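You operate a simulated robot arm through the tools that you are given. There is no shell and no other tool.

You run a simulated robot arm. Do the job below in one go: nothing can be reset, and whatever is moved stays where it is left.

JOB
Wet the sponge, wipe up the flour dust and the yellow splash.
Fine: wet it under the sink tap; put it back; leave the tap off. What is to be rubbed or washed off counts as gone when no trace of it is left.

It is judged by the outcome, as a careful person would: the job done as asked, and still so three seconds after it is handed in. It fails if anything else is knocked over, pushed out of place, dropped, spilled or broken.

ROBOT AND FRAMES
A 6-joint arm with a two-finger parallel gripper, fixed in place. Base frame: the origin is at the foot of the arm, x ahead of it, y to its left, z up. Lengths are in m, angles in rad, forces in N, time in s.
With the tool pointing down near the work surface it reaches from about 0.18 to 0.76 m from the base axis. Its first joint turns from -2.897 to 2.897 rad. Payload 3.91 kg.
The tool frame sits at the grasp point between the pads (the TCP): z along the fingers, y along the line on which they close. The tips reach 0.03 m beyond it. Largest opening 0.11 m; finger width 0.02, thickness 0.01; the body of the gripper, 0.048 by 0.112 m, starts 0.055 m behind the TCP.
Orientation is that of the tool frame in the base frame, as a unit quaternion [w, x, y, z]. With the fingers straight down and closing along the base's y, the tool's x points along the base's -x, its y along +y and its z along -z.

CONTROLS
- The arm moves only by the tool drive_tool. Its argument "deltas" is a list that holds one entry, the list of rows, each a list of 7 numbers: the closure, from 0 (fully open) to 1 (shut), then the shift along the base's x, y, z in mm, then the turn, a rotation vector about the base's x, y, z in rad. In form: [[[jaw, dx, dy, dz, rx, ry, rz], ...]]. A call has 1 to 20 rows; each row shifts and turns the commanded pose from where the row before left it. Rows are played at 5 a second. More than 0.05 m and 0.15 rad between two rows, or a gripper value outside its range, and nothing of the call is played. Where a pose cannot be reached the arm comes as near as it can. A force on the tool above 40 N (or 10 N above the force at the start of the call, whichever is more), or a blocked arm, ends the call early, and 0.2 s more pass. Each finger travels about 0.045 m/s and halts on what it meets, pressing with about 32 N; the grip force reading is that of the motor and also rises with nothing between the fingers. The clock runs only during rows and for 0.2 s after the last one: add rows that do not move to give the fingers time. The reply holds the time, the measured pose of the TCP, the force on the tool along the base axes, the opening and the grip force, in the units named above and with some noise, with the torque about the TCP (base axes, N m) and any sound that the robot's microphone picked up.
- Cameras (640 x 400 px; columns grow to the right, rows downward): "scene" is fixed at [0.2212, 0.4987, 1.3839]; the picture's right is [-0.66, -0.75, 0.00], its down [-0.47, 0.42, -0.77] and it looks along [0.58, -0.51, -0.63] (base axes); focal length 214 px, centre (320, 200). "wrist" rides on the gripper at [0.071, 0.022, -0.107] in the tool frame; the picture's right is [-0.29, 0.96, 0.00], its down [-0.76, -0.23, -0.61] and it looks along [-0.58, -0.18, 0.79] (tool axes); focal length 243 px, centre (320, 200). There is no depth. A picture from a camera that has moved, and an enlarged one, comes with that camera's place and axes in the base frame and with its lens.
- snapshot(camera): a new picture of that camera. The clock stands still meanwhile.
- lift_body(by): slides the trunk up (or, below 0, down) by that many m; the arm rides with it, the base frame stays. It gives what a move gives, with no picture.
- enlarge(camera, box): a new picture of the part [left, top, right, bottom] of that camera's present view, enlarged. The clock stands still meanwhile.
- sign_off(): hands the job in; it is judged then, once.

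Nothing tells you positions but the pictures and the camera data. Unless the task says otherwise, let go and move clear before handing in.

The tools are called after "Call:" as name(argument=value, ...) on one line, values as JSON. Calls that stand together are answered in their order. drive_tool: Moves the arm, as the interface text tells. Its arguments: {"type":"object","properties":{"deltas":{"type":"array"}},"required":["deltas"]} The other tools are called the same way: lift_body (by) slides the trunk up or down; snapshot (camera) takes a picture; enlarge (camera, box) takes an enlarged picture of a part of a camera's view; sign_off () hands the job in.

At the start:

```text
time: 0.0
eef_pos: [0.3755, 0.1325, 1.2698]
tool_rot: [0.0, 0.0, 1.0, 0.0]
contact_force: [0.2, -0.4, -0.2]
ft_torque: [0.02, 0.02, 0.05]
gripper_width: 0.11
gripper_force: 0.0
trunk travel left (down, up): [-0.5, 0.09]
```

scene: 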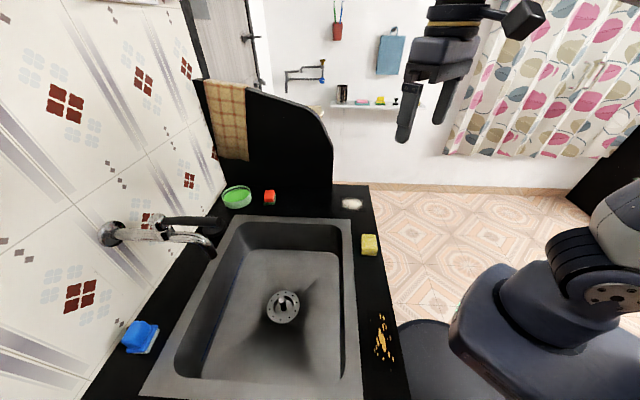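
wrist: 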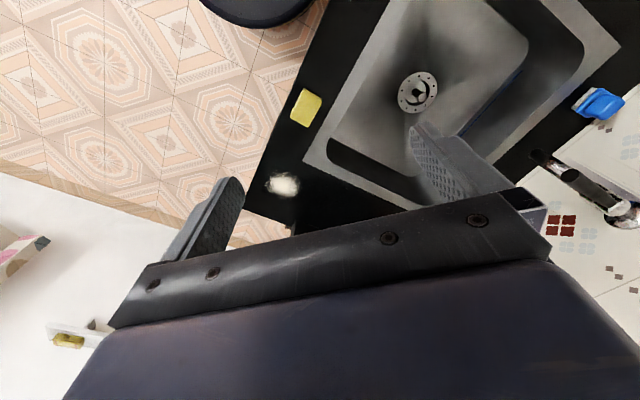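

I see a sink with a wall tap, a yellow sponge on the counter's front edge, a white flour patch and a yellow splash. I'll look closer before moving.

Call:
enlarge(camera="scene", box=[310, 170, 430, 290])

Call:
enlarge(camera="scene", box=[90, 180, 230, 290])

Call:
enlarge(camera="scene", box=[310, 290, 430, 400])

Call:
enlarge(camera="wrist", box=[230, 60, 430, 240])

Call:
enlarge(camera="wrist", box=[500, 60, 640, 240])

```text
3.33 times, centred on (370, 230) of scene
camera zoom: at [0.2212, 0.4987, 1.3839], right [-0.66, -0.75, 0.0], down [-0.47, 0.42, -0.77], along [0.58, -0.51, -0.63], focal length 715 px, centre (153, 100)
```

zoom: 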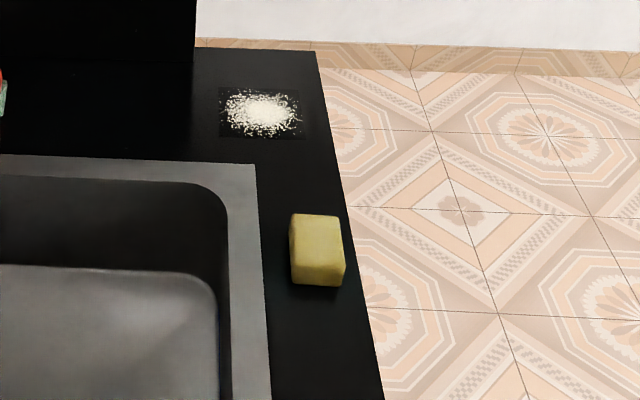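

```text
3.64 times, centred on (160, 235) of scene
camera zoom: at [0.2212, 0.4987, 1.3839], right [-0.66, -0.75, 0.0], down [-0.47, 0.42, -0.77], along [0.58, -0.51, -0.63], focal length 780 px, centre (902, 73)
```

zoom: 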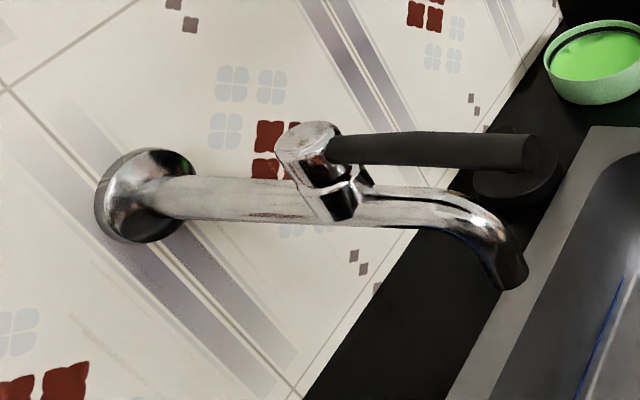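

```text
3.64 times, centred on (370, 345) of scene
camera zoom: at [0.2212, 0.4987, 1.3839], right [-0.66, -0.75, 0.0], down [-0.47, 0.42, -0.77], along [0.58, -0.51, -0.63], focal length 780 px, centre (138, -327)
```

zoom: 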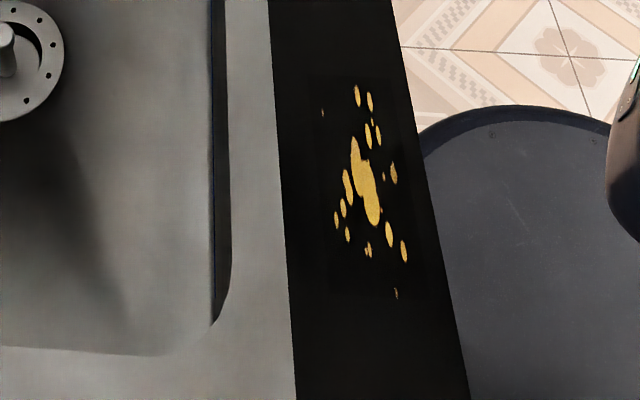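

```text
2.22 times, centred on (330, 150) of wrist
camera zoom: at [0.3037, 0.154, 1.3771], right [0.29, 0.96, 0.0], down [0.76, -0.23, 0.61], along [0.58, -0.18, -0.79], focal length 539 px, centre (298, 311)
```

zoom: 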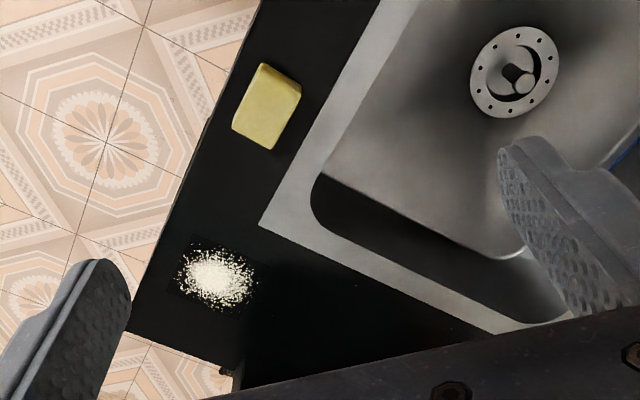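

```text
2.22 times, centred on (570, 150) of wrist
camera zoom: at [0.3037, 0.154, 1.3771], right [0.29, 0.96, 0.0], down [0.76, -0.23, 0.61], along [0.58, -0.18, -0.79], focal length 539 px, centre (-236, 311)
```

zoom: 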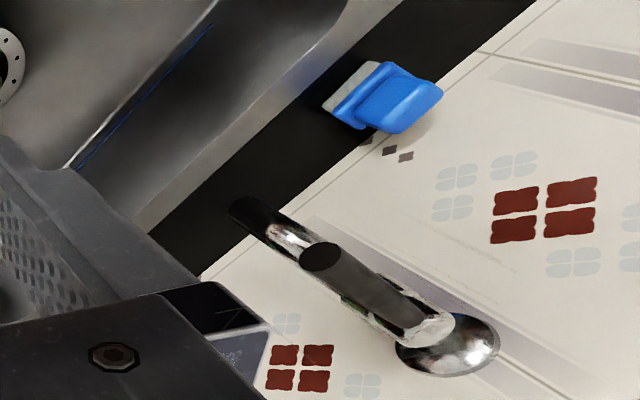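

The sink counter runs at about 45° to the base: sponge near (0.46, 0.07), flour near (0.65, -0.07), splash near (0.26, 0.26), counter top at about z 0.79. The tap lever ends near (0.59, 0.45, 1.07) and the spout tip is near (0.63, 0.48, 0.96). I'll turn the gripper 45° and go towards the lever at a safe height to see it better.

Call:
drive_tool(deltas=[[[0, 14, 22, 0, 0, 0, 0.0785], [0, 14, 22, 0, 0, 0, 0.0785], [0, 14, 22, 0, 0, 0, 0.0785], [0, 14, 22, 0, 0, 0, 0.0785], [0, 14, 22, 0, 0, 0, 0.0785], [0, 14, 22, 0, 0, 0, 0.0785], [0, 14, 22, 0, 0, 0, 0.0785], [0, 14, 22, 0, 0, 0, 0.0785], [0, 14, 22, 0, 0, 0, 0.0785], [0, 14, 22, 0, 0, 0, 0.0785]]])

Call:
snapshot(camera="wrist")

Call:
snapshot(camera="scene")

```text
time: 2.2
eef_pos: [0.5005, 0.3403, 1.2461]
tool_rot: [0.001, -0.383, 0.924, 0.001]
contact_force: [0.3, -0.4, -0.3]
ft_torque: [0.03, -0.02, -0.01]
gripper_width: 0.1098
gripper_force: 0.0
out of reach, approached as far as the arm can: row 9, 10
trunk travel left (down, up): [-0.5, 0.09]
```

```text
taken
camera wrist: at [0.4345, 0.306, 1.3549], right [-0.47, 0.88, 0.0], down [0.7, 0.37, 0.61], along [0.54, 0.29, -0.79], focal length 243 px, centre (320, 200)
```

wrist: 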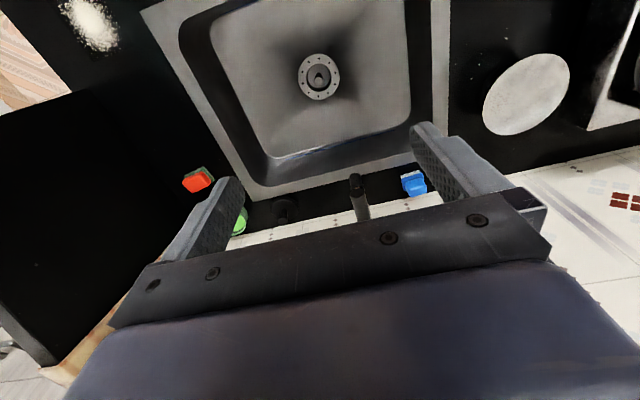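

```text
taken
```

scene: 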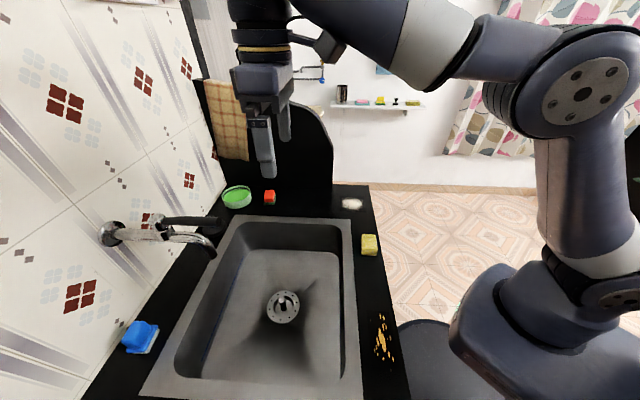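

The reach is short with the tool vertical at this height. I'll tilt the tool forward 45° about the counter axis, which also suits the tap, and come lower.

Call:
drive_tool(deltas=[[[0, -10, -10, -10, 0.0926, -0.0926, 0], [0, 0, 0, -10, 0.0926, -0.0926, 0], [0, 0, 0, -10, 0.0926, -0.0926, 0], [0, 0, 0, -10, 0.0926, -0.0926, 0], [0, 0, 0, -10, 0.0926, -0.0926, 0], [0, 0, 0, -10, 0.0926, -0.0926, 0], [0, 0, 0, 0, 0, 0, 0], [0, 0, 0, 0, 0, 0, 0]]])

Call:
snapshot(camera="wrist")

```text
time: 4.0
eef_pos: [0.4887, 0.3311, 1.1871]
tool_rot: [0.354, -0.354, 0.853, 0.148]
contact_force: [0.3, 0.0, -0.8]
ft_torque: [0.01, 0.01, 0.01]
gripper_width: 0.1101
gripper_force: 0.1
trunk travel left (down, up): [-0.5, 0.09]
```

```text
taken
camera wrist: at [0.3848, 0.258, 1.2127], right [-0.53, 0.82, 0.21], down [0.24, -0.09, 0.97], along [0.81, 0.56, -0.15], focal length 243 px, centre (320, 200)
```

wrist: 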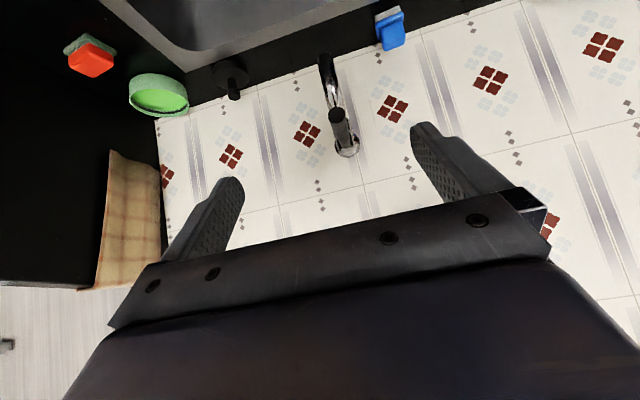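

The tool is tilted now and sees the tap from the front. I'll enlarge the tap to place the lever and spout, and the small black thing beside it.

Call:
enlarge(camera="wrist", box=[190, 40, 390, 165])

Call:
enlarge(camera="scene", box=[90, 180, 230, 290])

```text
3.20 times, centred on (290, 102) of wrist
camera zoom: at [0.3848, 0.258, 1.2127], right [-0.53, 0.82, 0.21], down [0.24, -0.09, 0.97], along [0.81, 0.56, -0.15], focal length 776 px, centre (416, 512)
```

zoom: 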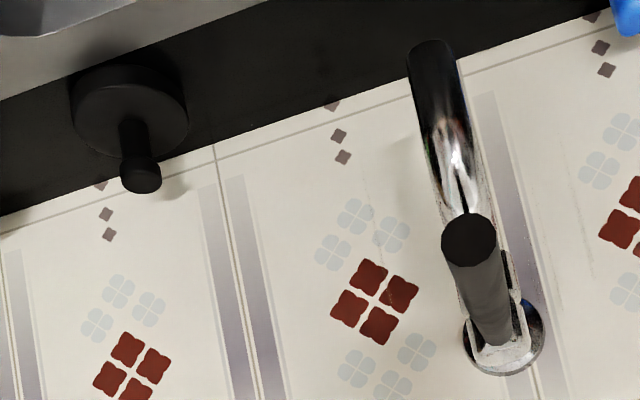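

```text
3.64 times, centred on (160, 235) of scene
camera zoom: at [0.2212, 0.4987, 1.3839], right [-0.66, -0.75, 0.0], down [-0.47, 0.42, -0.77], along [0.58, -0.51, -0.63], focal length 780 px, centre (902, 73)
```

zoom: 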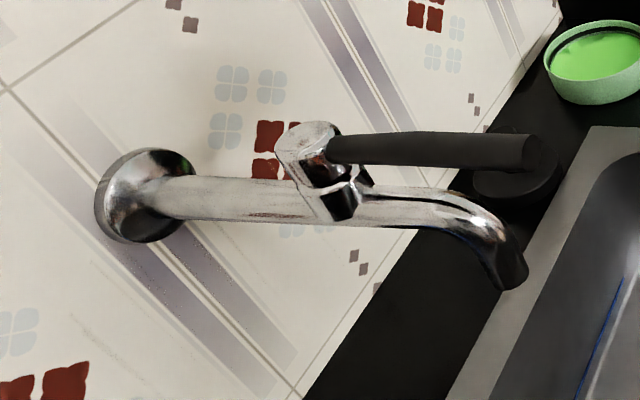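

The lever is a black rod about 2 cm thick, its end near (0.589, 0.450, 1.074), pointing straight out from the wall. I'll straddle it with open fingers, check, and then grip it.

Call:
drive_tool(deltas=[[[0, 19, 22, -18.8, 0, 0, 0], [0, 19, 22, -18.8, 0, 0, 0], [0, 19, 22, -18.8, 0, 0, 0], [0, 19, 22, -18.8, 0, 0, 0], [0, 19, 22, -18.8, 0, 0, 0], [0, 19, 22, -18.8, 0, 0, 0], [0, 0, 0, 0, 0, 0, 0]]])

Call:
snapshot(camera="wrist")

Call:
enlarge(camera="scene", box=[90, 150, 270, 290])

```text
time: 5.6
eef_pos: [0.6038, 0.4633, 1.0725]
tool_rot: [0.355, -0.353, 0.853, 0.147]
contact_force: [1.1, 0.1, -0.3]
ft_torque: [0.01, 0.02, -0.03]
gripper_width: 0.11
gripper_force: 0.0
trunk travel left (down, up): [-0.5, 0.09]
```

```text
taken
camera wrist: at [0.4993, 0.3903, 1.0979], right [-0.53, 0.82, 0.21], down [0.24, -0.09, 0.97], along [0.81, 0.56, -0.15], focal length 243 px, centre (320, 200)
```

wrist: 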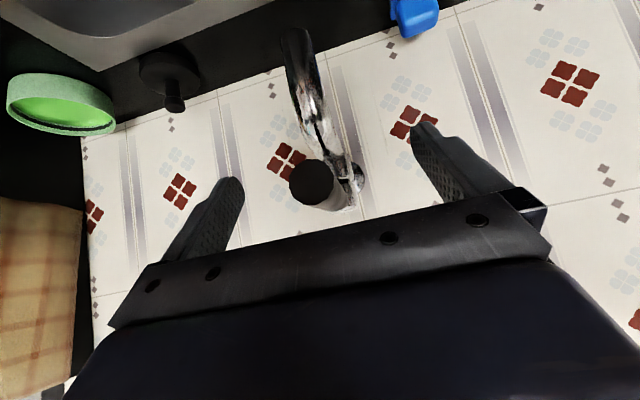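

```text
2.86 times, centred on (180, 220) of scene
camera zoom: at [0.2212, 0.4987, 1.3839], right [-0.66, -0.75, 0.0], down [-0.47, 0.42, -0.77], along [0.58, -0.51, -0.63], focal length 613 px, centre (720, 143)
```

zoom: 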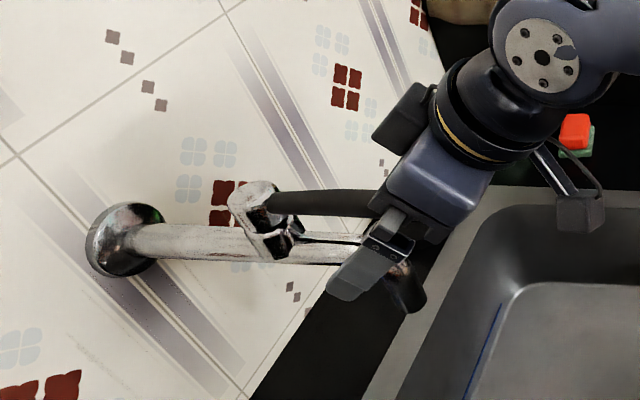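

The lever lies between the open fingers as computed. I close on it and then lift slightly to test which way it turns.

Call:
drive_tool(deltas=[[[0.5, 0, 0, 0, 0, 0, 0], [0.7, 0, 0, 0, 0, 0, 0], [0.9, 0, 0, 0, 0, 0, 0], [1, 0, 0, 0, 0, 0, 0], [1, 0, 0, 0, 0, 0, 0], [1, 0, 0, 0, 0, 0, 0], [1, 0, 0, 0, 0, 0, 0]]])

Call:
drive_tool(deltas=[[[1, 0, 0, 4, 0, 0, 0], [1, 0, 0, 4, 0, 0, 0], [1, 0, 0, 4, 0, 0, 0]]])

Call:
snapshot(camera="wrist")

Call:
enlarge(camera="scene", box=[90, 150, 270, 290])

```text
time: 7.2
eef_pos: [0.6031, 0.4623, 1.072]
tool_rot: [0.355, -0.353, 0.853, 0.147]
contact_force: [-0.3, -1.0, -0.2]
ft_torque: [-0.03, 0.01, 0.01]
gripper_width: 0.0207
gripper_force: 44.9
trunk travel left (down, up): [-0.5, 0.09]
```

```text
time: 8.1
eef_pos: [0.6049, 0.4625, 1.0738]
tool_rot: [0.344, -0.356, 0.857, 0.144]
contact_force: [11.3, 11.5, -11.9]
ft_torque: [0.85, -0.88, 0.0]
gripper_width: 0.0207
gripper_force: 44.7
trunk travel left (down, up): [-0.5, 0.09]
stopped in row 3: the force on the tool passed its limit at 41 N (the readings are from after the stop); the commanded pose is now the measured one
```

```text
taken
camera wrist: at [0.4997, 0.3901, 1.1019], right [-0.53, 0.82, 0.2], down [0.25, -0.07, 0.96], along [0.81, 0.56, -0.17], focal length 243 px, centre (320, 200)
```

wrist: 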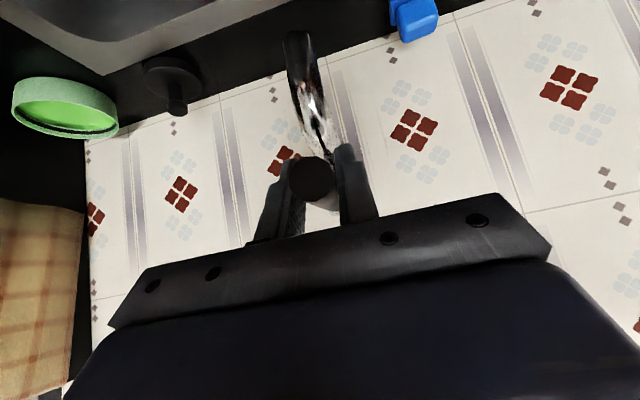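

```text
2.86 times, centred on (180, 220) of scene
camera zoom: at [0.2212, 0.4987, 1.3839], right [-0.66, -0.75, 0.0], down [-0.47, 0.42, -0.77], along [0.58, -0.51, -0.63], focal length 613 px, centre (720, 143)
```

zoom: 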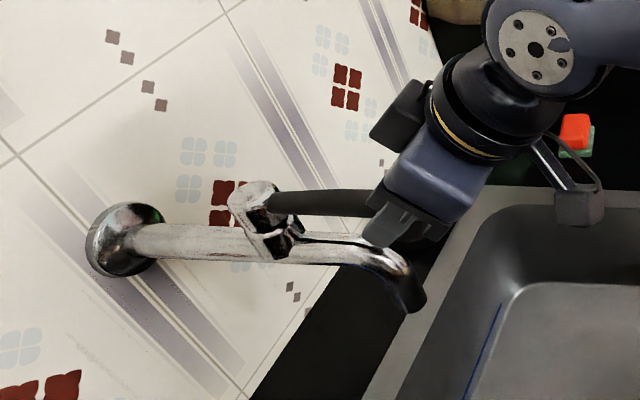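

Lifting meets a hard stop, so the lever does not lift; it likely swings sideways about its upright head. I relax, then test a small swing.

Call:
drive_tool(deltas=[[[1, -1, 0, -2, -0.012, 0.012, 0], [1, 0, 0, 0, 0, 0, 0]]])

Call:
drive_tool(deltas=[[[1, -2.8, 2.8, 0, 0, 0, -0.038], [1, -2.8, 2.8, 0, 0, 0, -0.038], [1, -2.8, 2.8, 0, 0, 0, -0.038]]])

```text
time: 8.7
eef_pos: [0.603, 0.4627, 1.0738]
tool_rot: [0.337, -0.357, 0.86, 0.141]
contact_force: [19.0, 18.2, -4.2]
ft_torque: [0.58, -0.6, -0.12]
gripper_width: 0.0207
gripper_force: 45.1
trunk travel left (down, up): [-0.5, 0.09]
```

```text
time: 9.4
eef_pos: [0.601, 0.4635, 1.0733]
tool_rot: [0.347, -0.313, 0.876, 0.121]
contact_force: [27.1, -3.7, -6.0]
ft_torque: [-0.1, -0.2, 1.03]
gripper_width: 0.0221
gripper_force: 45.6
trunk travel left (down, up): [-0.5, 0.09]
stopped in row 3: the force on the tool passed its limit at 43 N (the readings are from after the stop); the commanded pose is now the measured one
```

The lever also resists toward +c. I'll open, square up again, regrip without strain, and try the other direction.

Call:
drive_tool(deltas=[[[0.7, 0, 0, 0, 0, 0, 0], [0.6, 0, 0, 0, 0, 0, 0], [0.6, 1, -0.5, 0, 0.0135, -0.011, 0.0515], [0.6, 1, -0.5, -1, 0.0135, -0.011, 0.0515], [0.6, 0, 0, 0, 0, 0, 0]]])

Call:
snapshot(camera="wrist")

Call:
enlarge(camera="scene", box=[90, 150, 270, 290])

```text
time: 10.6
eef_pos: [0.5984, 0.4647, 1.0737]
tool_rot: [0.354, -0.355, 0.852, 0.15]
contact_force: [-0.2, 0.0, 0.4]
ft_torque: [-0.01, 0.0, 0.0]
gripper_width: 0.0438
gripper_force: 0.1
trunk travel left (down, up): [-0.5, 0.09]
```

```text
taken
camera wrist: at [0.4941, 0.3911, 1.1005], right [-0.54, 0.82, 0.21], down [0.24, -0.09, 0.97], along [0.81, 0.57, -0.15], focal length 243 px, centre (320, 200)
```

wrist: 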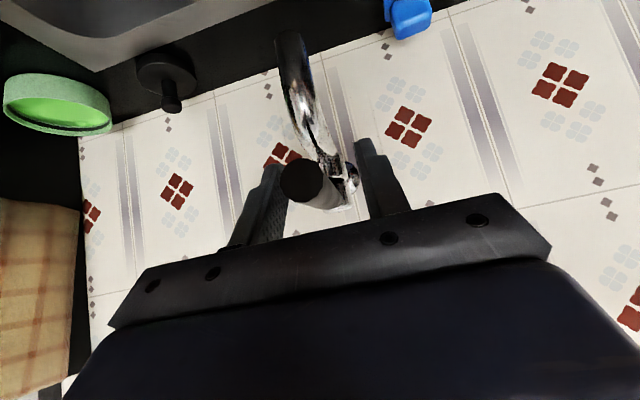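

```text
2.86 times, centred on (180, 220) of scene
camera zoom: at [0.2212, 0.4987, 1.3839], right [-0.66, -0.75, 0.0], down [-0.47, 0.42, -0.77], along [0.58, -0.51, -0.63], focal length 613 px, centre (720, 143)
```

zoom: 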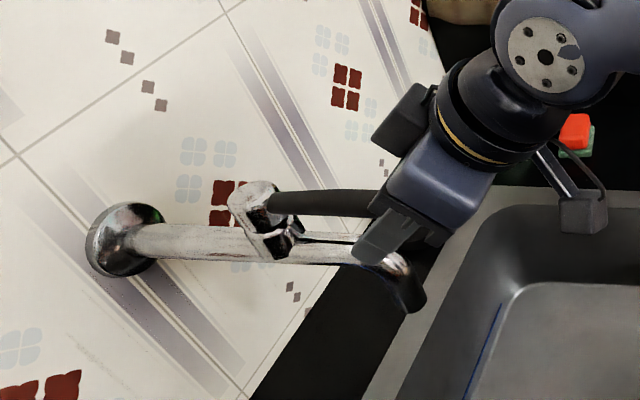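

Now I cage the lever loosely and push it toward −c (to the right as seen from the robot).

Call:
drive_tool(deltas=[[[0.76, 1.5, -1.5, 0, 0, 0, 0], [0.76, 1.5, -1.5, 0, 0, 0, 0], [0.76, 2.8, -2.8, 0, 0, 0, 0.02], [0.76, 2.8, -2.8, 0, 0, 0, 0.035], [0.76, 2.8, -2.8, 0, 0, 0, 0.035], [0.76, 2.8, -2.8, 0, 0, 0, 0.035], [0.76, 0, 0, 0, 0, 0, 0]]])

Call:
snapshot(camera="wrist")

Call:
enlarge(camera="scene", box=[90, 150, 270, 290])

```text
time: 12.2
eef_pos: [0.6119, 0.4509, 1.0748]
tool_rot: [0.343, -0.408, 0.829, 0.17]
contact_force: [-0.6, 0.0, 0.3]
ft_torque: [0.02, -0.01, -0.02]
gripper_width: 0.0262
gripper_force: 0.0
trunk travel left (down, up): [-0.5, 0.09]
```

```text
taken
camera wrist: at [0.5184, 0.3647, 1.101], right [-0.63, 0.74, 0.21], down [0.25, -0.06, 0.97], along [0.73, 0.67, -0.15], focal length 243 px, centre (320, 200)
```

wrist: 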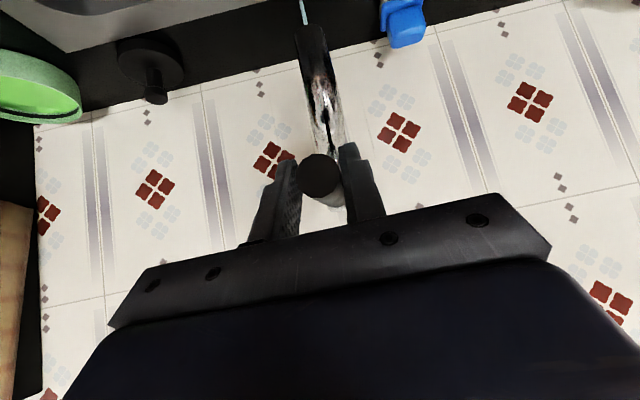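

```text
2.86 times, centred on (180, 220) of scene
camera zoom: at [0.2212, 0.4987, 1.3839], right [-0.66, -0.75, 0.0], down [-0.47, 0.42, -0.77], along [0.58, -0.51, -0.63], focal length 613 px, centre (720, 143)
```

zoom: 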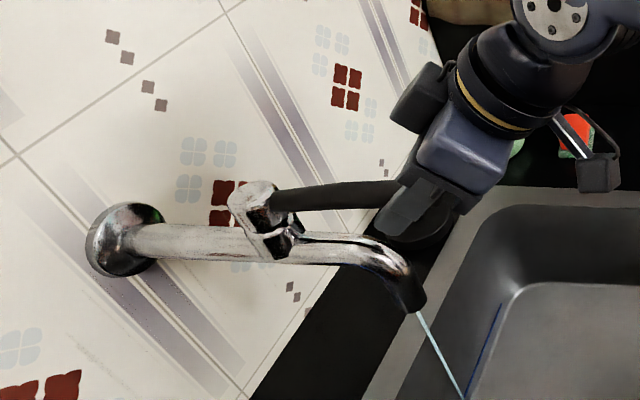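

Water is running: the lever opens by swinging to −c. I'll swing it a bit further for a proper stream.

Call:
drive_tool(deltas=[[[0.76, 3.8, -3.2, 0, 0, 0, 0.045], [0.76, 3.8, -3.2, 0, 0, 0, 0.045], [0.76, 3.9, -3, 0, 0, 0, 0.045], [0.76, 4, -2.8, 0, 0, 0, 0.045], [0.76, 0, 0, 0, 0, 0, 0]]])

Call:
snapshot(camera="wrist")

Call:
snapshot(camera="scene")

```text
time: 13.4
eef_pos: [0.6292, 0.4382, 1.0746]
tool_rot: [0.327, -0.482, 0.788, 0.201]
contact_force: [0.1, 0.1, 0.1]
ft_torque: [0.0, -0.03, -0.01]
gripper_width: 0.0263
gripper_force: 0.0
trunk travel left (down, up): [-0.5, 0.09]
```

```text
taken
camera wrist: at [0.5515, 0.337, 1.1005], right [-0.76, 0.62, 0.21], down [0.26, -0.01, 0.97], along [0.6, 0.79, -0.15], focal length 243 px, centre (320, 200)
```

wrist: 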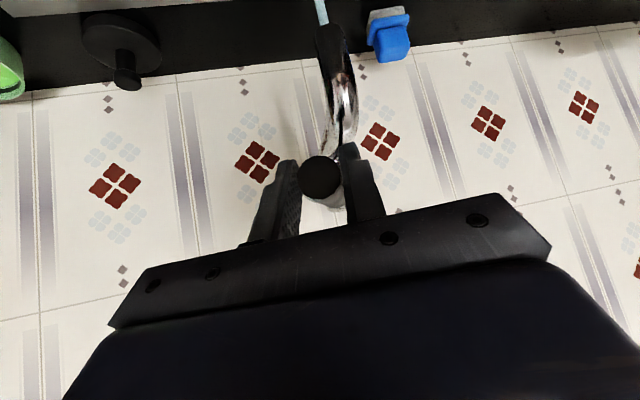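

```text
taken
```

scene: 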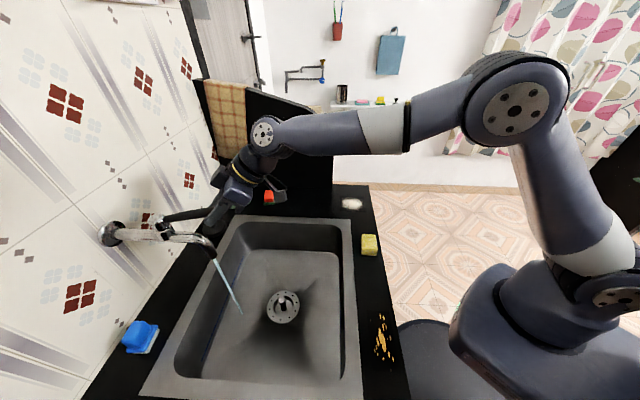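

The stream falls straight down from the spout tip at about (0.627, 0.485). I open a little, back away along the tool axis, then turn upright and go above the sponge.

Call:
drive_tool(deltas=[[[0.6, 0, 0, 0, 0, 0, 0], [0.6, 0, 0, 0, 0, 0, 0], [0.5, -9.6, -19, 21, 0, 0, 0], [0.4, -9.6, -19, 21, 0, 0, 0], [0.2, -9.6, -19, 21, 0, 0, 0], [0, -9.6, -19, 21, 0, 0, 0], [0, 0, 0, 0, 0, 0, 0]]])

Call:
drive_tool(deltas=[[[0, -20, -35, -14, -0.0916, 0.0663, -0.0423], [0, -20, -35, -14, -0.0916, 0.0663, -0.0423], [0, -20, -35, -14, -0.0916, 0.0663, -0.0423], [0, -20, -35, -14, -0.0916, 0.0663, -0.0423], [0, -20, -35, -14, -0.0916, 0.0663, -0.0423], [0, -20, -35, -14, -0.0916, 0.0663, -0.0423], [0, -20, -35, -14, -0.0916, 0.0663, -0.0423], [0, -20, -35, -14, 0, 0, 0], [0, 0, 0, 0, 0, 0, 0]]])

Call:
snapshot(camera="wrist")

Call:
snapshot(camera="scene")

```text
time: 15.0
eef_pos: [0.5895, 0.3624, 1.1601]
tool_rot: [0.327, -0.481, 0.788, 0.202]
contact_force: [-1.1, 0.5, -0.2]
ft_torque: [-0.01, 0.02, 0.01]
gripper_width: 0.11
gripper_force: 0.1
trunk travel left (down, up): [-0.5, 0.09]
```

```text
time: 17.0
eef_pos: [0.4282, 0.0803, 1.0458]
tool_rot: [0.0, -0.382, 0.924, -0.001]
contact_force: [0.1, -0.5, 0.2]
ft_torque: [0.01, -0.01, 0.02]
gripper_width: 0.1099
gripper_force: 0.1
trunk travel left (down, up): [-0.5, 0.09]
```

```text
taken
camera wrist: at [0.3626, 0.0466, 1.1532], right [-0.47, 0.88, 0.0], down [0.7, 0.37, 0.61], along [0.54, 0.28, -0.79], focal length 243 px, centre (320, 200)
```

wrist: 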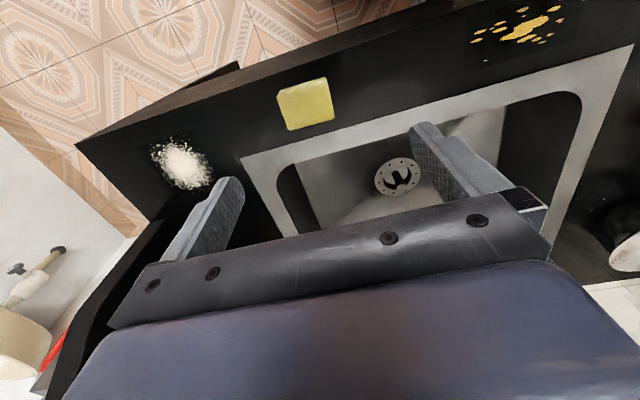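

```text
taken
```

scene: 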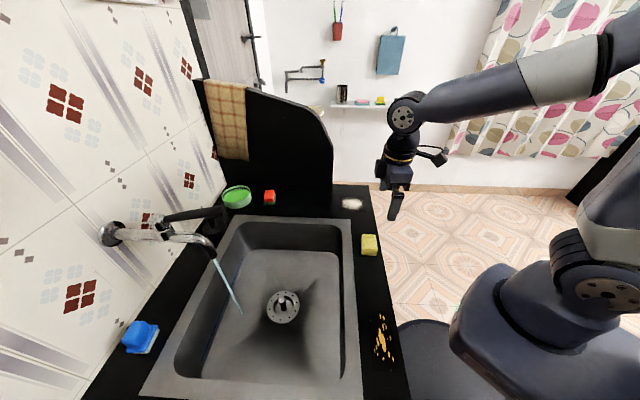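

The tool is upright above the front strip, and the sponge, flour and splash are all visible. I'll enlarge to fix their exact places.

Call:
enlarge(camera="wrist", box=[250, 60, 370, 140])

Call:
enlarge(camera="wrist", box=[440, 0, 600, 100])

Call:
enlarge(camera="wrist", box=[100, 110, 260, 210])

```text
5.00 times, centred on (310, 100) of wrist
camera zoom: at [0.3626, 0.0466, 1.1532], right [-0.47, 0.88, 0.0], down [0.7, 0.37, 0.61], along [0.54, 0.28, -0.79], focal length 1213 px, centre (370, 700)
```

zoom: 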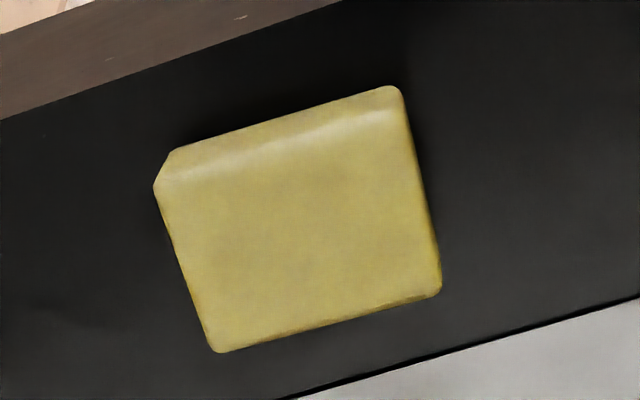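

```text
4.00 times, centred on (520, 50) of wrist
camera zoom: at [0.3626, 0.0466, 1.1532], right [-0.47, 0.88, 0.0], down [0.7, 0.37, 0.61], along [0.54, 0.28, -0.79], focal length 970 px, centre (-480, 800)
```

zoom: 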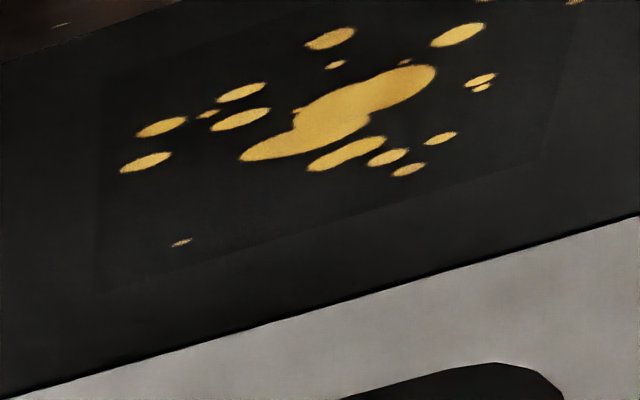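

```text
4.00 times, centred on (180, 160) of wrist
camera zoom: at [0.3626, 0.0466, 1.1532], right [-0.47, 0.88, 0.0], down [0.7, 0.37, 0.61], along [0.54, 0.28, -0.79], focal length 970 px, centre (880, 360)
```

zoom: 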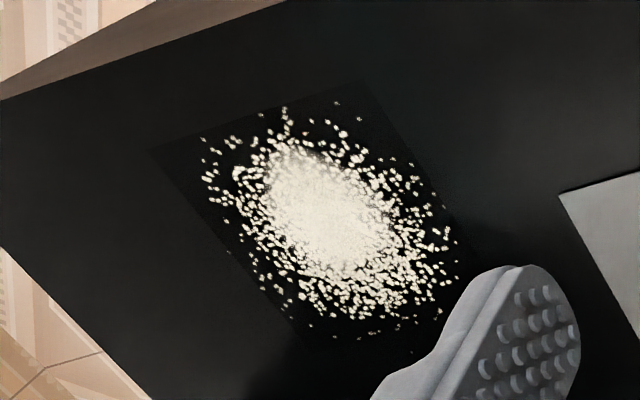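

The sponge measures about 66 × 46 mm, aligned with the counter, centred near (0.459, 0.078); the counter looks to be at z ≈ 0.80. I move over it and lower to just above it.

Call:
drive_tool(deltas=[[[0, 7.6, -0.6, -40, 0, 0, 0], [0, 7.6, -0.6, -40, 0, 0, 0], [0, 7.6, -0.6, -40, 0, 0, 0], [0, 7.6, -0.6, -40, 0, 0, 0], [0, 0, 0, 0, 0, 0, 0], [0, 0, 0, 0, 0, 0, 0]]])

Call:
snapshot(camera="wrist")

Call:
enlarge(camera="scene", box=[320, 180, 440, 280])

```text
time: 18.4
eef_pos: [0.4618, 0.0813, 0.8872]
tool_rot: [-0.001, -0.382, 0.924, -0.001]
contact_force: [0.8, -0.5, 0.2]
ft_torque: [0.0, -0.01, 0.0]
gripper_width: 0.11
gripper_force: 0.0
trunk travel left (down, up): [-0.5, 0.09]
```

```text
taken
camera wrist: at [0.3964, 0.0478, 0.9945], right [-0.47, 0.88, 0.0], down [0.7, 0.37, 0.61], along [0.54, 0.28, -0.79], focal length 243 px, centre (320, 200)
```

wrist: 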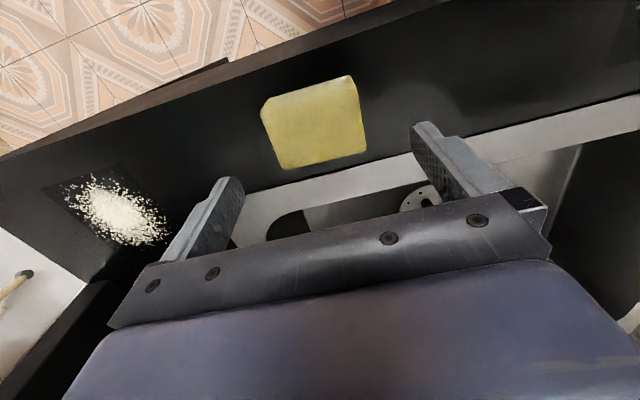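

```text
4.00 times, centred on (380, 230) of scene
camera zoom: at [0.2212, 0.4987, 1.3839], right [-0.66, -0.75, 0.0], down [-0.47, 0.42, -0.77], along [0.58, -0.51, -0.63], focal length 858 px, centre (80, 80)
```

zoom: 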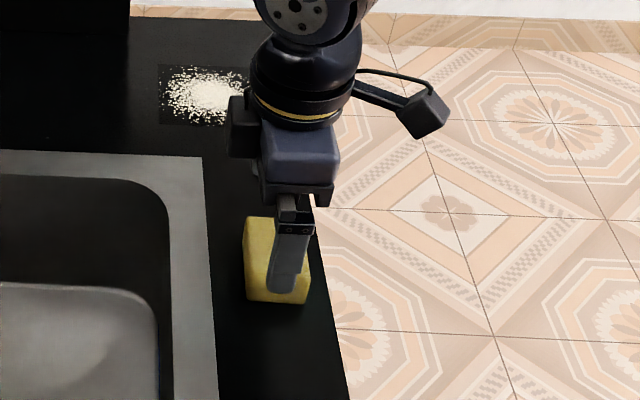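

Refined estimates: counter z ≈ 0.803, sponge top ≈ 0.834, centred within a few mm. I lower so the tips are ~12 mm above the counter and close.

Call:
drive_tool(deltas=[[[0, -2, -2, -14, 0, 0, 0], [0, -1, -1, -14, 0, 0, 0], [0, 0, 0, -13, 0, 0, 0], [0, 0, 0, 0, 0, 0, 0]]])

Call:
enlarge(camera="scene", box=[320, 180, 440, 280])

Call:
snapshot(camera="wrist")

```text
time: 19.4
eef_pos: [0.4587, 0.0767, 0.8456]
tool_rot: [0.0, -0.381, 0.925, -0.002]
contact_force: [-0.5, -0.3, 0.3]
ft_torque: [-0.02, -0.01, 0.02]
gripper_width: 0.1102
gripper_force: 0.1
trunk travel left (down, up): [-0.5, 0.09]
```

```text
4.00 times, centred on (380, 230) of scene
camera zoom: at [0.2212, 0.4987, 1.3839], right [-0.66, -0.75, 0.0], down [-0.47, 0.42, -0.77], along [0.58, -0.51, -0.63], focal length 858 px, centre (80, 80)
```

zoom: 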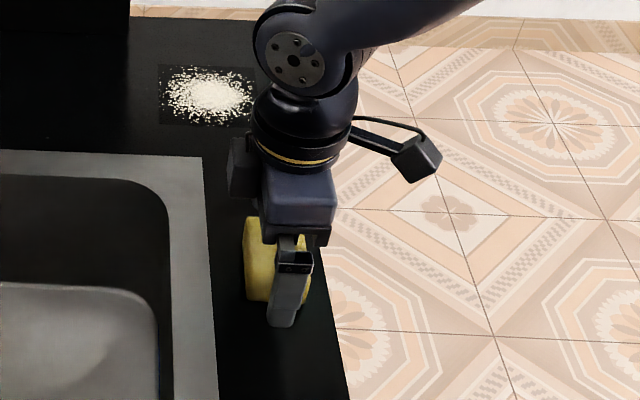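

```text
taken
camera wrist: at [0.3921, 0.0436, 0.9528], right [-0.47, 0.88, 0.0], down [0.7, 0.37, 0.61], along [0.54, 0.28, -0.79], focal length 243 px, centre (320, 200)
```

wrist: 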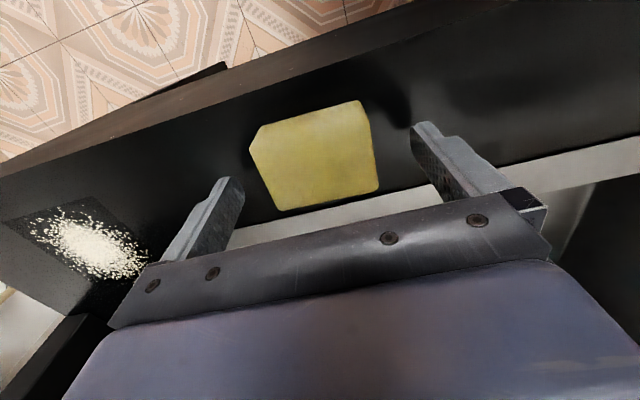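

The sponge sits centred between the fingertips. I close on it.

Call:
drive_tool(deltas=[[[0.2, 0, 0, 0, 0, 0, 0], [0.35, 0, 0, 0, 0, 0, 0], [0.45, 0, 0, 0, 0, 0, 0], [0.6, 0, 0, 0, 0, 0, 0], [0.8, 0, 0, 0, 0, 0, 0], [1, 0, 0, 0, 0, 0, 0], [1, 0, 0, 0, 0, 0, 0]]])

Call:
snapshot(camera="wrist")

```text
time: 21.0
eef_pos: [0.4583, 0.0775, 0.8461]
tool_rot: [-0.001, -0.383, 0.924, -0.001]
contact_force: [0.3, 0.1, -0.2]
ft_torque: [0.0, -0.01, -0.02]
gripper_width: 0.0649
gripper_force: 32.2
trunk travel left (down, up): [-0.5, 0.09]
```

```text
taken
camera wrist: at [0.3921, 0.0436, 0.953], right [-0.47, 0.88, 0.0], down [0.7, 0.37, 0.61], along [0.54, 0.28, -0.79], focal length 243 px, centre (320, 200)
```

wrist: 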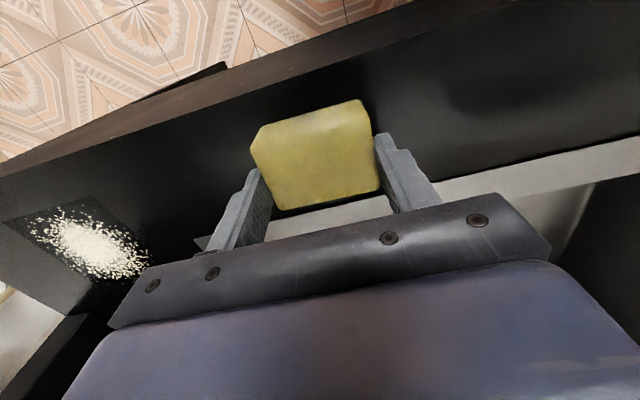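

The sponge is gripped (65 mm). I note its rest pose TCP (0.4583, 0.0775, 0.846), lift it, and bring it tilted in front of the stream.

Call:
drive_tool(deltas=[[[1, 0, 0, 20, 0, 0, 0], [1, 0, 0, 40, 0, 0, 0], [1, 0, 0, 40, 0, 0, 0], [1, 0, 0, 14, 0, 0, 0]]])

Call:
drive_tool(deltas=[[[1, 7, 41.4, -4, 0.0926, -0.0926, 0], [1, 7, 41.4, -4, 0.0926, -0.0926, 0], [1, 7, 41.4, -4, 0.0926, -0.0926, 0], [1, 7, 41.4, -4, 0.0926, -0.0926, 0], [1, 7, 41.4, -4, 0.0926, -0.0926, 0], [1, 7, 41.4, -4, 0.0926, -0.0926, 0], [1, 7, 41.4, -4, 0, 0, 0], [1, 0, 0, 0, 0, 0, 0]]])

Call:
snapshot(camera="wrist")

Call:
snapshot(camera="scene")

```text
time: 22.0
eef_pos: [0.4573, 0.0774, 0.9595]
tool_rot: [0.0, -0.382, 0.924, -0.002]
contact_force: [0.1, -0.1, 0.3]
ft_torque: [0.01, 0.03, 0.01]
gripper_width: 0.0002
gripper_force: 31.7
trunk travel left (down, up): [-0.5, 0.09]
```

```text
time: 23.8
eef_pos: [0.5065, 0.3658, 0.9284]
tool_rot: [0.354, -0.353, 0.854, 0.146]
contact_force: [0.1, -0.4, 0.0]
ft_torque: [-0.04, -0.01, 0.02]
gripper_width: 0.0
gripper_force: 32.1
trunk travel left (down, up): [-0.5, 0.09]
```

```text
taken
camera wrist: at [0.4015, 0.2934, 0.9557], right [-0.53, 0.82, 0.2], down [0.24, -0.09, 0.97], along [0.81, 0.56, -0.15], focal length 243 px, centre (320, 200)
```

wrist: 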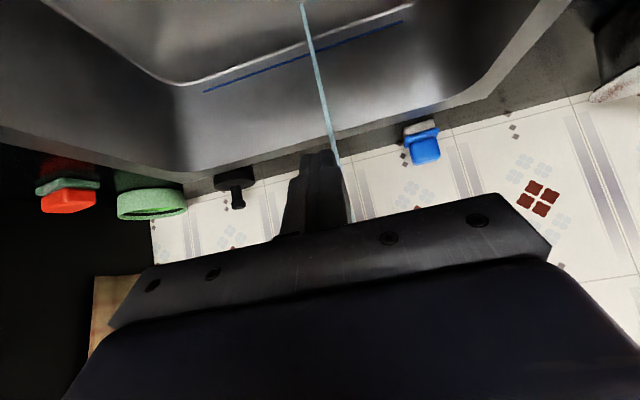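

```text
taken
```

scene: 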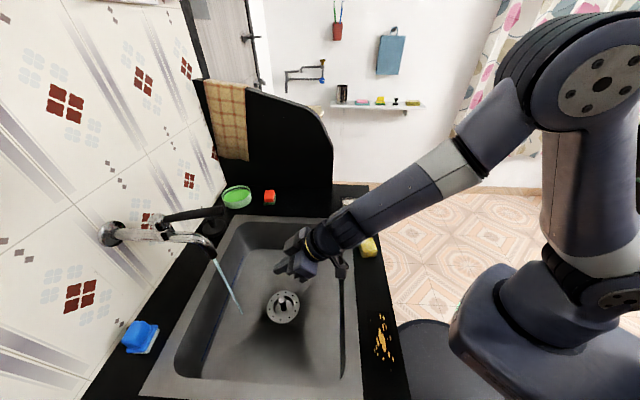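

The fingers slipped off: the sponge is still on the counter, so my grip was too high. I go back open and look again.

Call:
drive_tool(deltas=[[[0.5, -7, -41.4, 10, -0.0926, 0.0926, 0], [0, -7, -41.4, 4, -0.0926, 0.0926, 0], [0, -7, -41.4, 4, -0.0926, 0.0926, 0], [0, -7, -41.4, 4, -0.0926, 0.0926, 0], [0, -7, -41.4, 4, -0.0926, 0.0926, 0], [0, -7, -41.4, 4, -0.0926, 0.0926, 0], [0, -7, -41.4, 4, 0, 0, 0], [0, 0, 0, 0, 0, 0, 0]]])

Call:
snapshot(camera="wrist")

Call:
enlarge(camera="scene", box=[320, 180, 440, 280])

```text
time: 25.6
eef_pos: [0.4575, 0.0918, 0.9634]
tool_rot: [0.019, -0.382, 0.924, 0.015]
contact_force: [-0.1, 0.2, -0.2]
ft_torque: [-0.01, -0.01, 0.0]
gripper_width: 0.1102
gripper_force: 0.1
out of reach, approached as far as the arm can: row 1
trunk travel left (down, up): [-0.5, 0.09]
```

```text
taken
camera wrist: at [0.3897, 0.0534, 1.0678], right [-0.47, 0.88, 0.03], down [0.69, 0.35, 0.64], along [0.55, 0.32, -0.77], focal length 243 px, centre (320, 200)
```

wrist: 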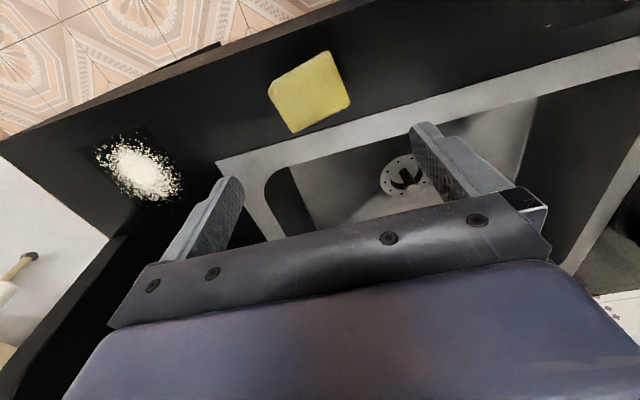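

```text
4.00 times, centred on (380, 230) of scene
camera zoom: at [0.2212, 0.4987, 1.3839], right [-0.66, -0.75, 0.0], down [-0.47, 0.42, -0.77], along [0.58, -0.51, -0.63], focal length 858 px, centre (80, 80)
```

zoom: 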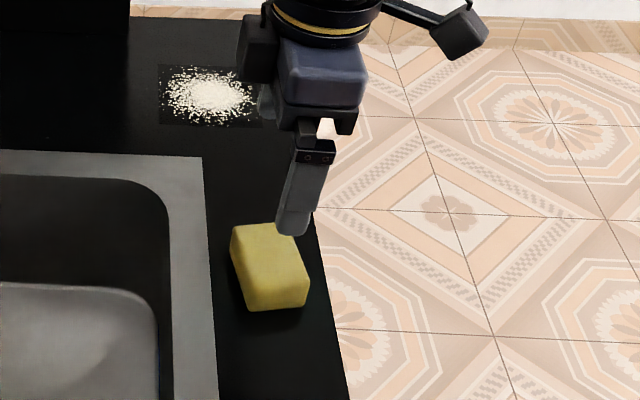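

The sponge got turned a bit when it slipped. I straighten the tool first, then measure it again.

Call:
drive_tool(deltas=[[[0, 0, -14, 0, -0.042, 0.024, 0.002], [0, 0, 0, 0, 0, 0, 0], [0, 0, 0, 0, 0, 0, 0]]])

Call:
snapshot(camera="wrist")

Call:
enlarge(camera="wrist", box=[250, 40, 370, 140])

```text
time: 26.4
eef_pos: [0.4595, 0.0787, 0.9635]
tool_rot: [-0.001, -0.384, 0.923, 0.002]
contact_force: [0.0, 0.1, 0.4]
ft_torque: [-0.01, 0.02, -0.01]
gripper_width: 0.1101
gripper_force: 0.1
trunk travel left (down, up): [-0.5, 0.09]
```

```text
taken
camera wrist: at [0.393, 0.0439, 1.0712], right [-0.47, 0.88, 0.0], down [0.7, 0.38, 0.61], along [0.54, 0.29, -0.79], focal length 243 px, centre (320, 200)
```

wrist: 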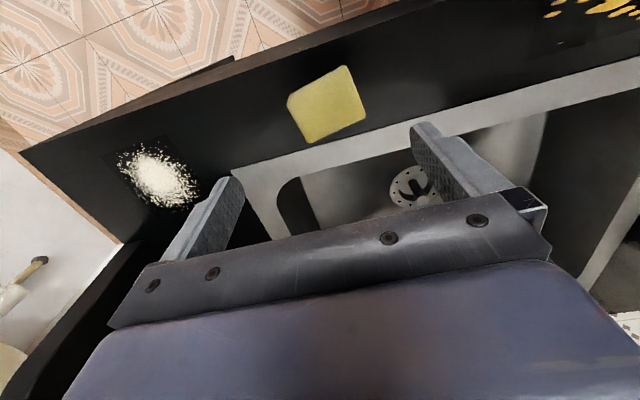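

```text
4.00 times, centred on (310, 90) of wrist
camera zoom: at [0.393, 0.0439, 1.0712], right [-0.47, 0.88, 0.0], down [0.7, 0.38, 0.61], along [0.54, 0.29, -0.79], focal length 970 px, centre (360, 640)
```

zoom: 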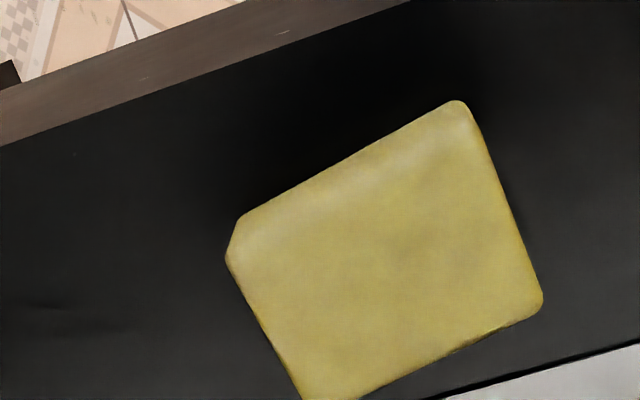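

The sponge is turned about 0.155 rad, centred at about (0.453, 0.083). I align with it and lower gently, feeling for the counter.

Call:
drive_tool(deltas=[[[0, -3, 2, 0, 0, 0, 0.08], [0, -3, 2, -30, 0, 0, 0.075], [0, 0, 0, -35, 0, 0, 0], [0, 0, 0, -35, 0, 0, 0], [0, 0, 0, -18, 0, 0, 0], [0, 0, 0, 0, 0, 0, 0]]])

Call:
drive_tool(deltas=[[[0, 0, 0, -1.5, 0, 0, 0], [0, 0, 0, -1.5, 0, 0, 0], [0, 0, 0, 0, 0, 0, 0]]])

Call:
enlarge(camera="scene", box=[340, 210, 400, 260])

Call:
snapshot(camera="wrist")

```text
time: 27.8
eef_pos: [0.4538, 0.0834, 0.8467]
tool_rot: [0.0, -0.454, 0.891, 0.001]
contact_force: [0.6, -0.7, -0.4]
ft_torque: [-0.01, -0.01, 0.01]
gripper_width: 0.11
gripper_force: 0.1
trunk travel left (down, up): [-0.5, 0.09]
```

```text
time: 28.6
eef_pos: [0.4512, 0.0825, 0.8427]
tool_rot: [0.0, -0.453, 0.891, 0.0]
contact_force: [-1.6, -0.8, 0.3]
ft_torque: [-0.01, 0.0, 0.01]
gripper_width: 0.1101
gripper_force: 0.0
trunk travel left (down, up): [-0.5, 0.09]
```

```text
8.00 times, centred on (370, 235) of scene
camera zoom: at [0.2212, 0.4987, 1.3839], right [-0.66, -0.75, 0.0], down [-0.47, 0.42, -0.77], along [0.58, -0.51, -0.63], focal length 1716 px, centre (-80, -80)
```

zoom: 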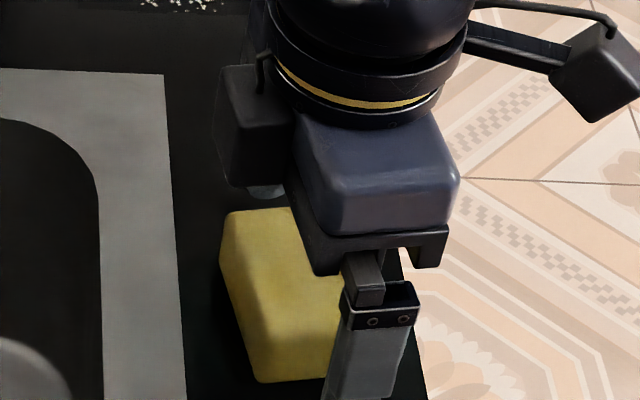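

```text
taken
camera wrist: at [0.3927, 0.0389, 0.9508], right [-0.6, 0.8, 0.0], down [0.63, 0.48, 0.61], along [0.48, 0.37, -0.79], focal length 243 px, centre (320, 200)
```

wrist: 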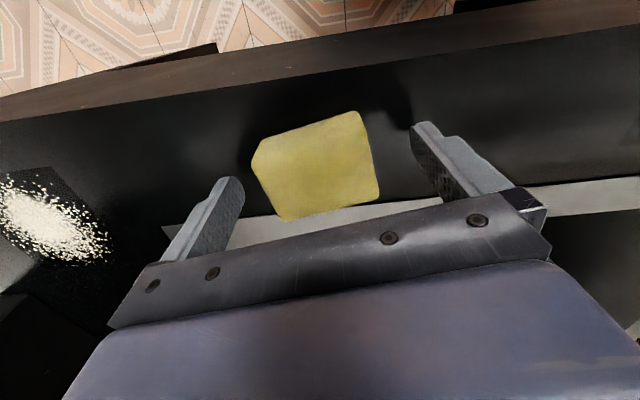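

Still no contact; I continue down in small steps watching the force.

Call:
drive_tool(deltas=[[[0, 0.5, 0.5, -2, 0, 0, 0], [0, 0.5, 0.5, -2, 0, 0, 0], [0, 0, 0, -2, 0, 0, 0], [0, 0, 0, 0, 0, 0, 0]]])

Call:
drive_tool(deltas=[[[0, 0, 0, -2, 0, 0, 0], [0, 0, 0, -2, 0, 0, 0], [0, 0, 0, 0, 0, 0, 0]]])

Call:
snapshot(camera="wrist")

Call:
enlarge(camera="scene", box=[340, 220, 400, 270])

```text
time: 29.6
eef_pos: [0.452, 0.0838, 0.8378]
tool_rot: [-0.001, -0.454, 0.891, 0.001]
contact_force: [0.3, -0.5, 0.7]
ft_torque: [0.04, 0.01, -0.01]
gripper_width: 0.11
gripper_force: 0.0
trunk travel left (down, up): [-0.5, 0.09]
```

```text
time: 30.4
eef_pos: [0.4541, 0.0843, 0.8325]
tool_rot: [0.0, -0.454, 0.891, 0.001]
contact_force: [0.3, -0.3, -0.7]
ft_torque: [0.0, -0.02, 0.02]
gripper_width: 0.11
gripper_force: 0.0
trunk travel left (down, up): [-0.5, 0.09]
```

```text
taken
camera wrist: at [0.3939, 0.04, 0.9408], right [-0.6, 0.8, 0.0], down [0.63, 0.48, 0.61], along [0.48, 0.37, -0.79], focal length 243 px, centre (320, 200)
```

wrist: 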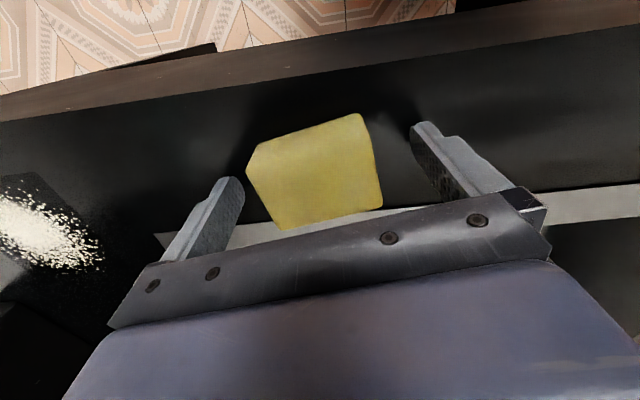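

```text
8.00 times, centred on (370, 245) of scene
camera zoom: at [0.2212, 0.4987, 1.3839], right [-0.66, -0.75, 0.0], down [-0.47, 0.42, -0.77], along [0.58, -0.51, -0.63], focal length 1716 px, centre (-80, -160)
```

zoom: 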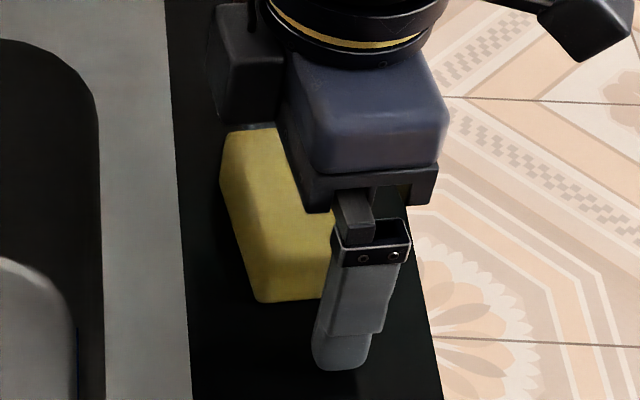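

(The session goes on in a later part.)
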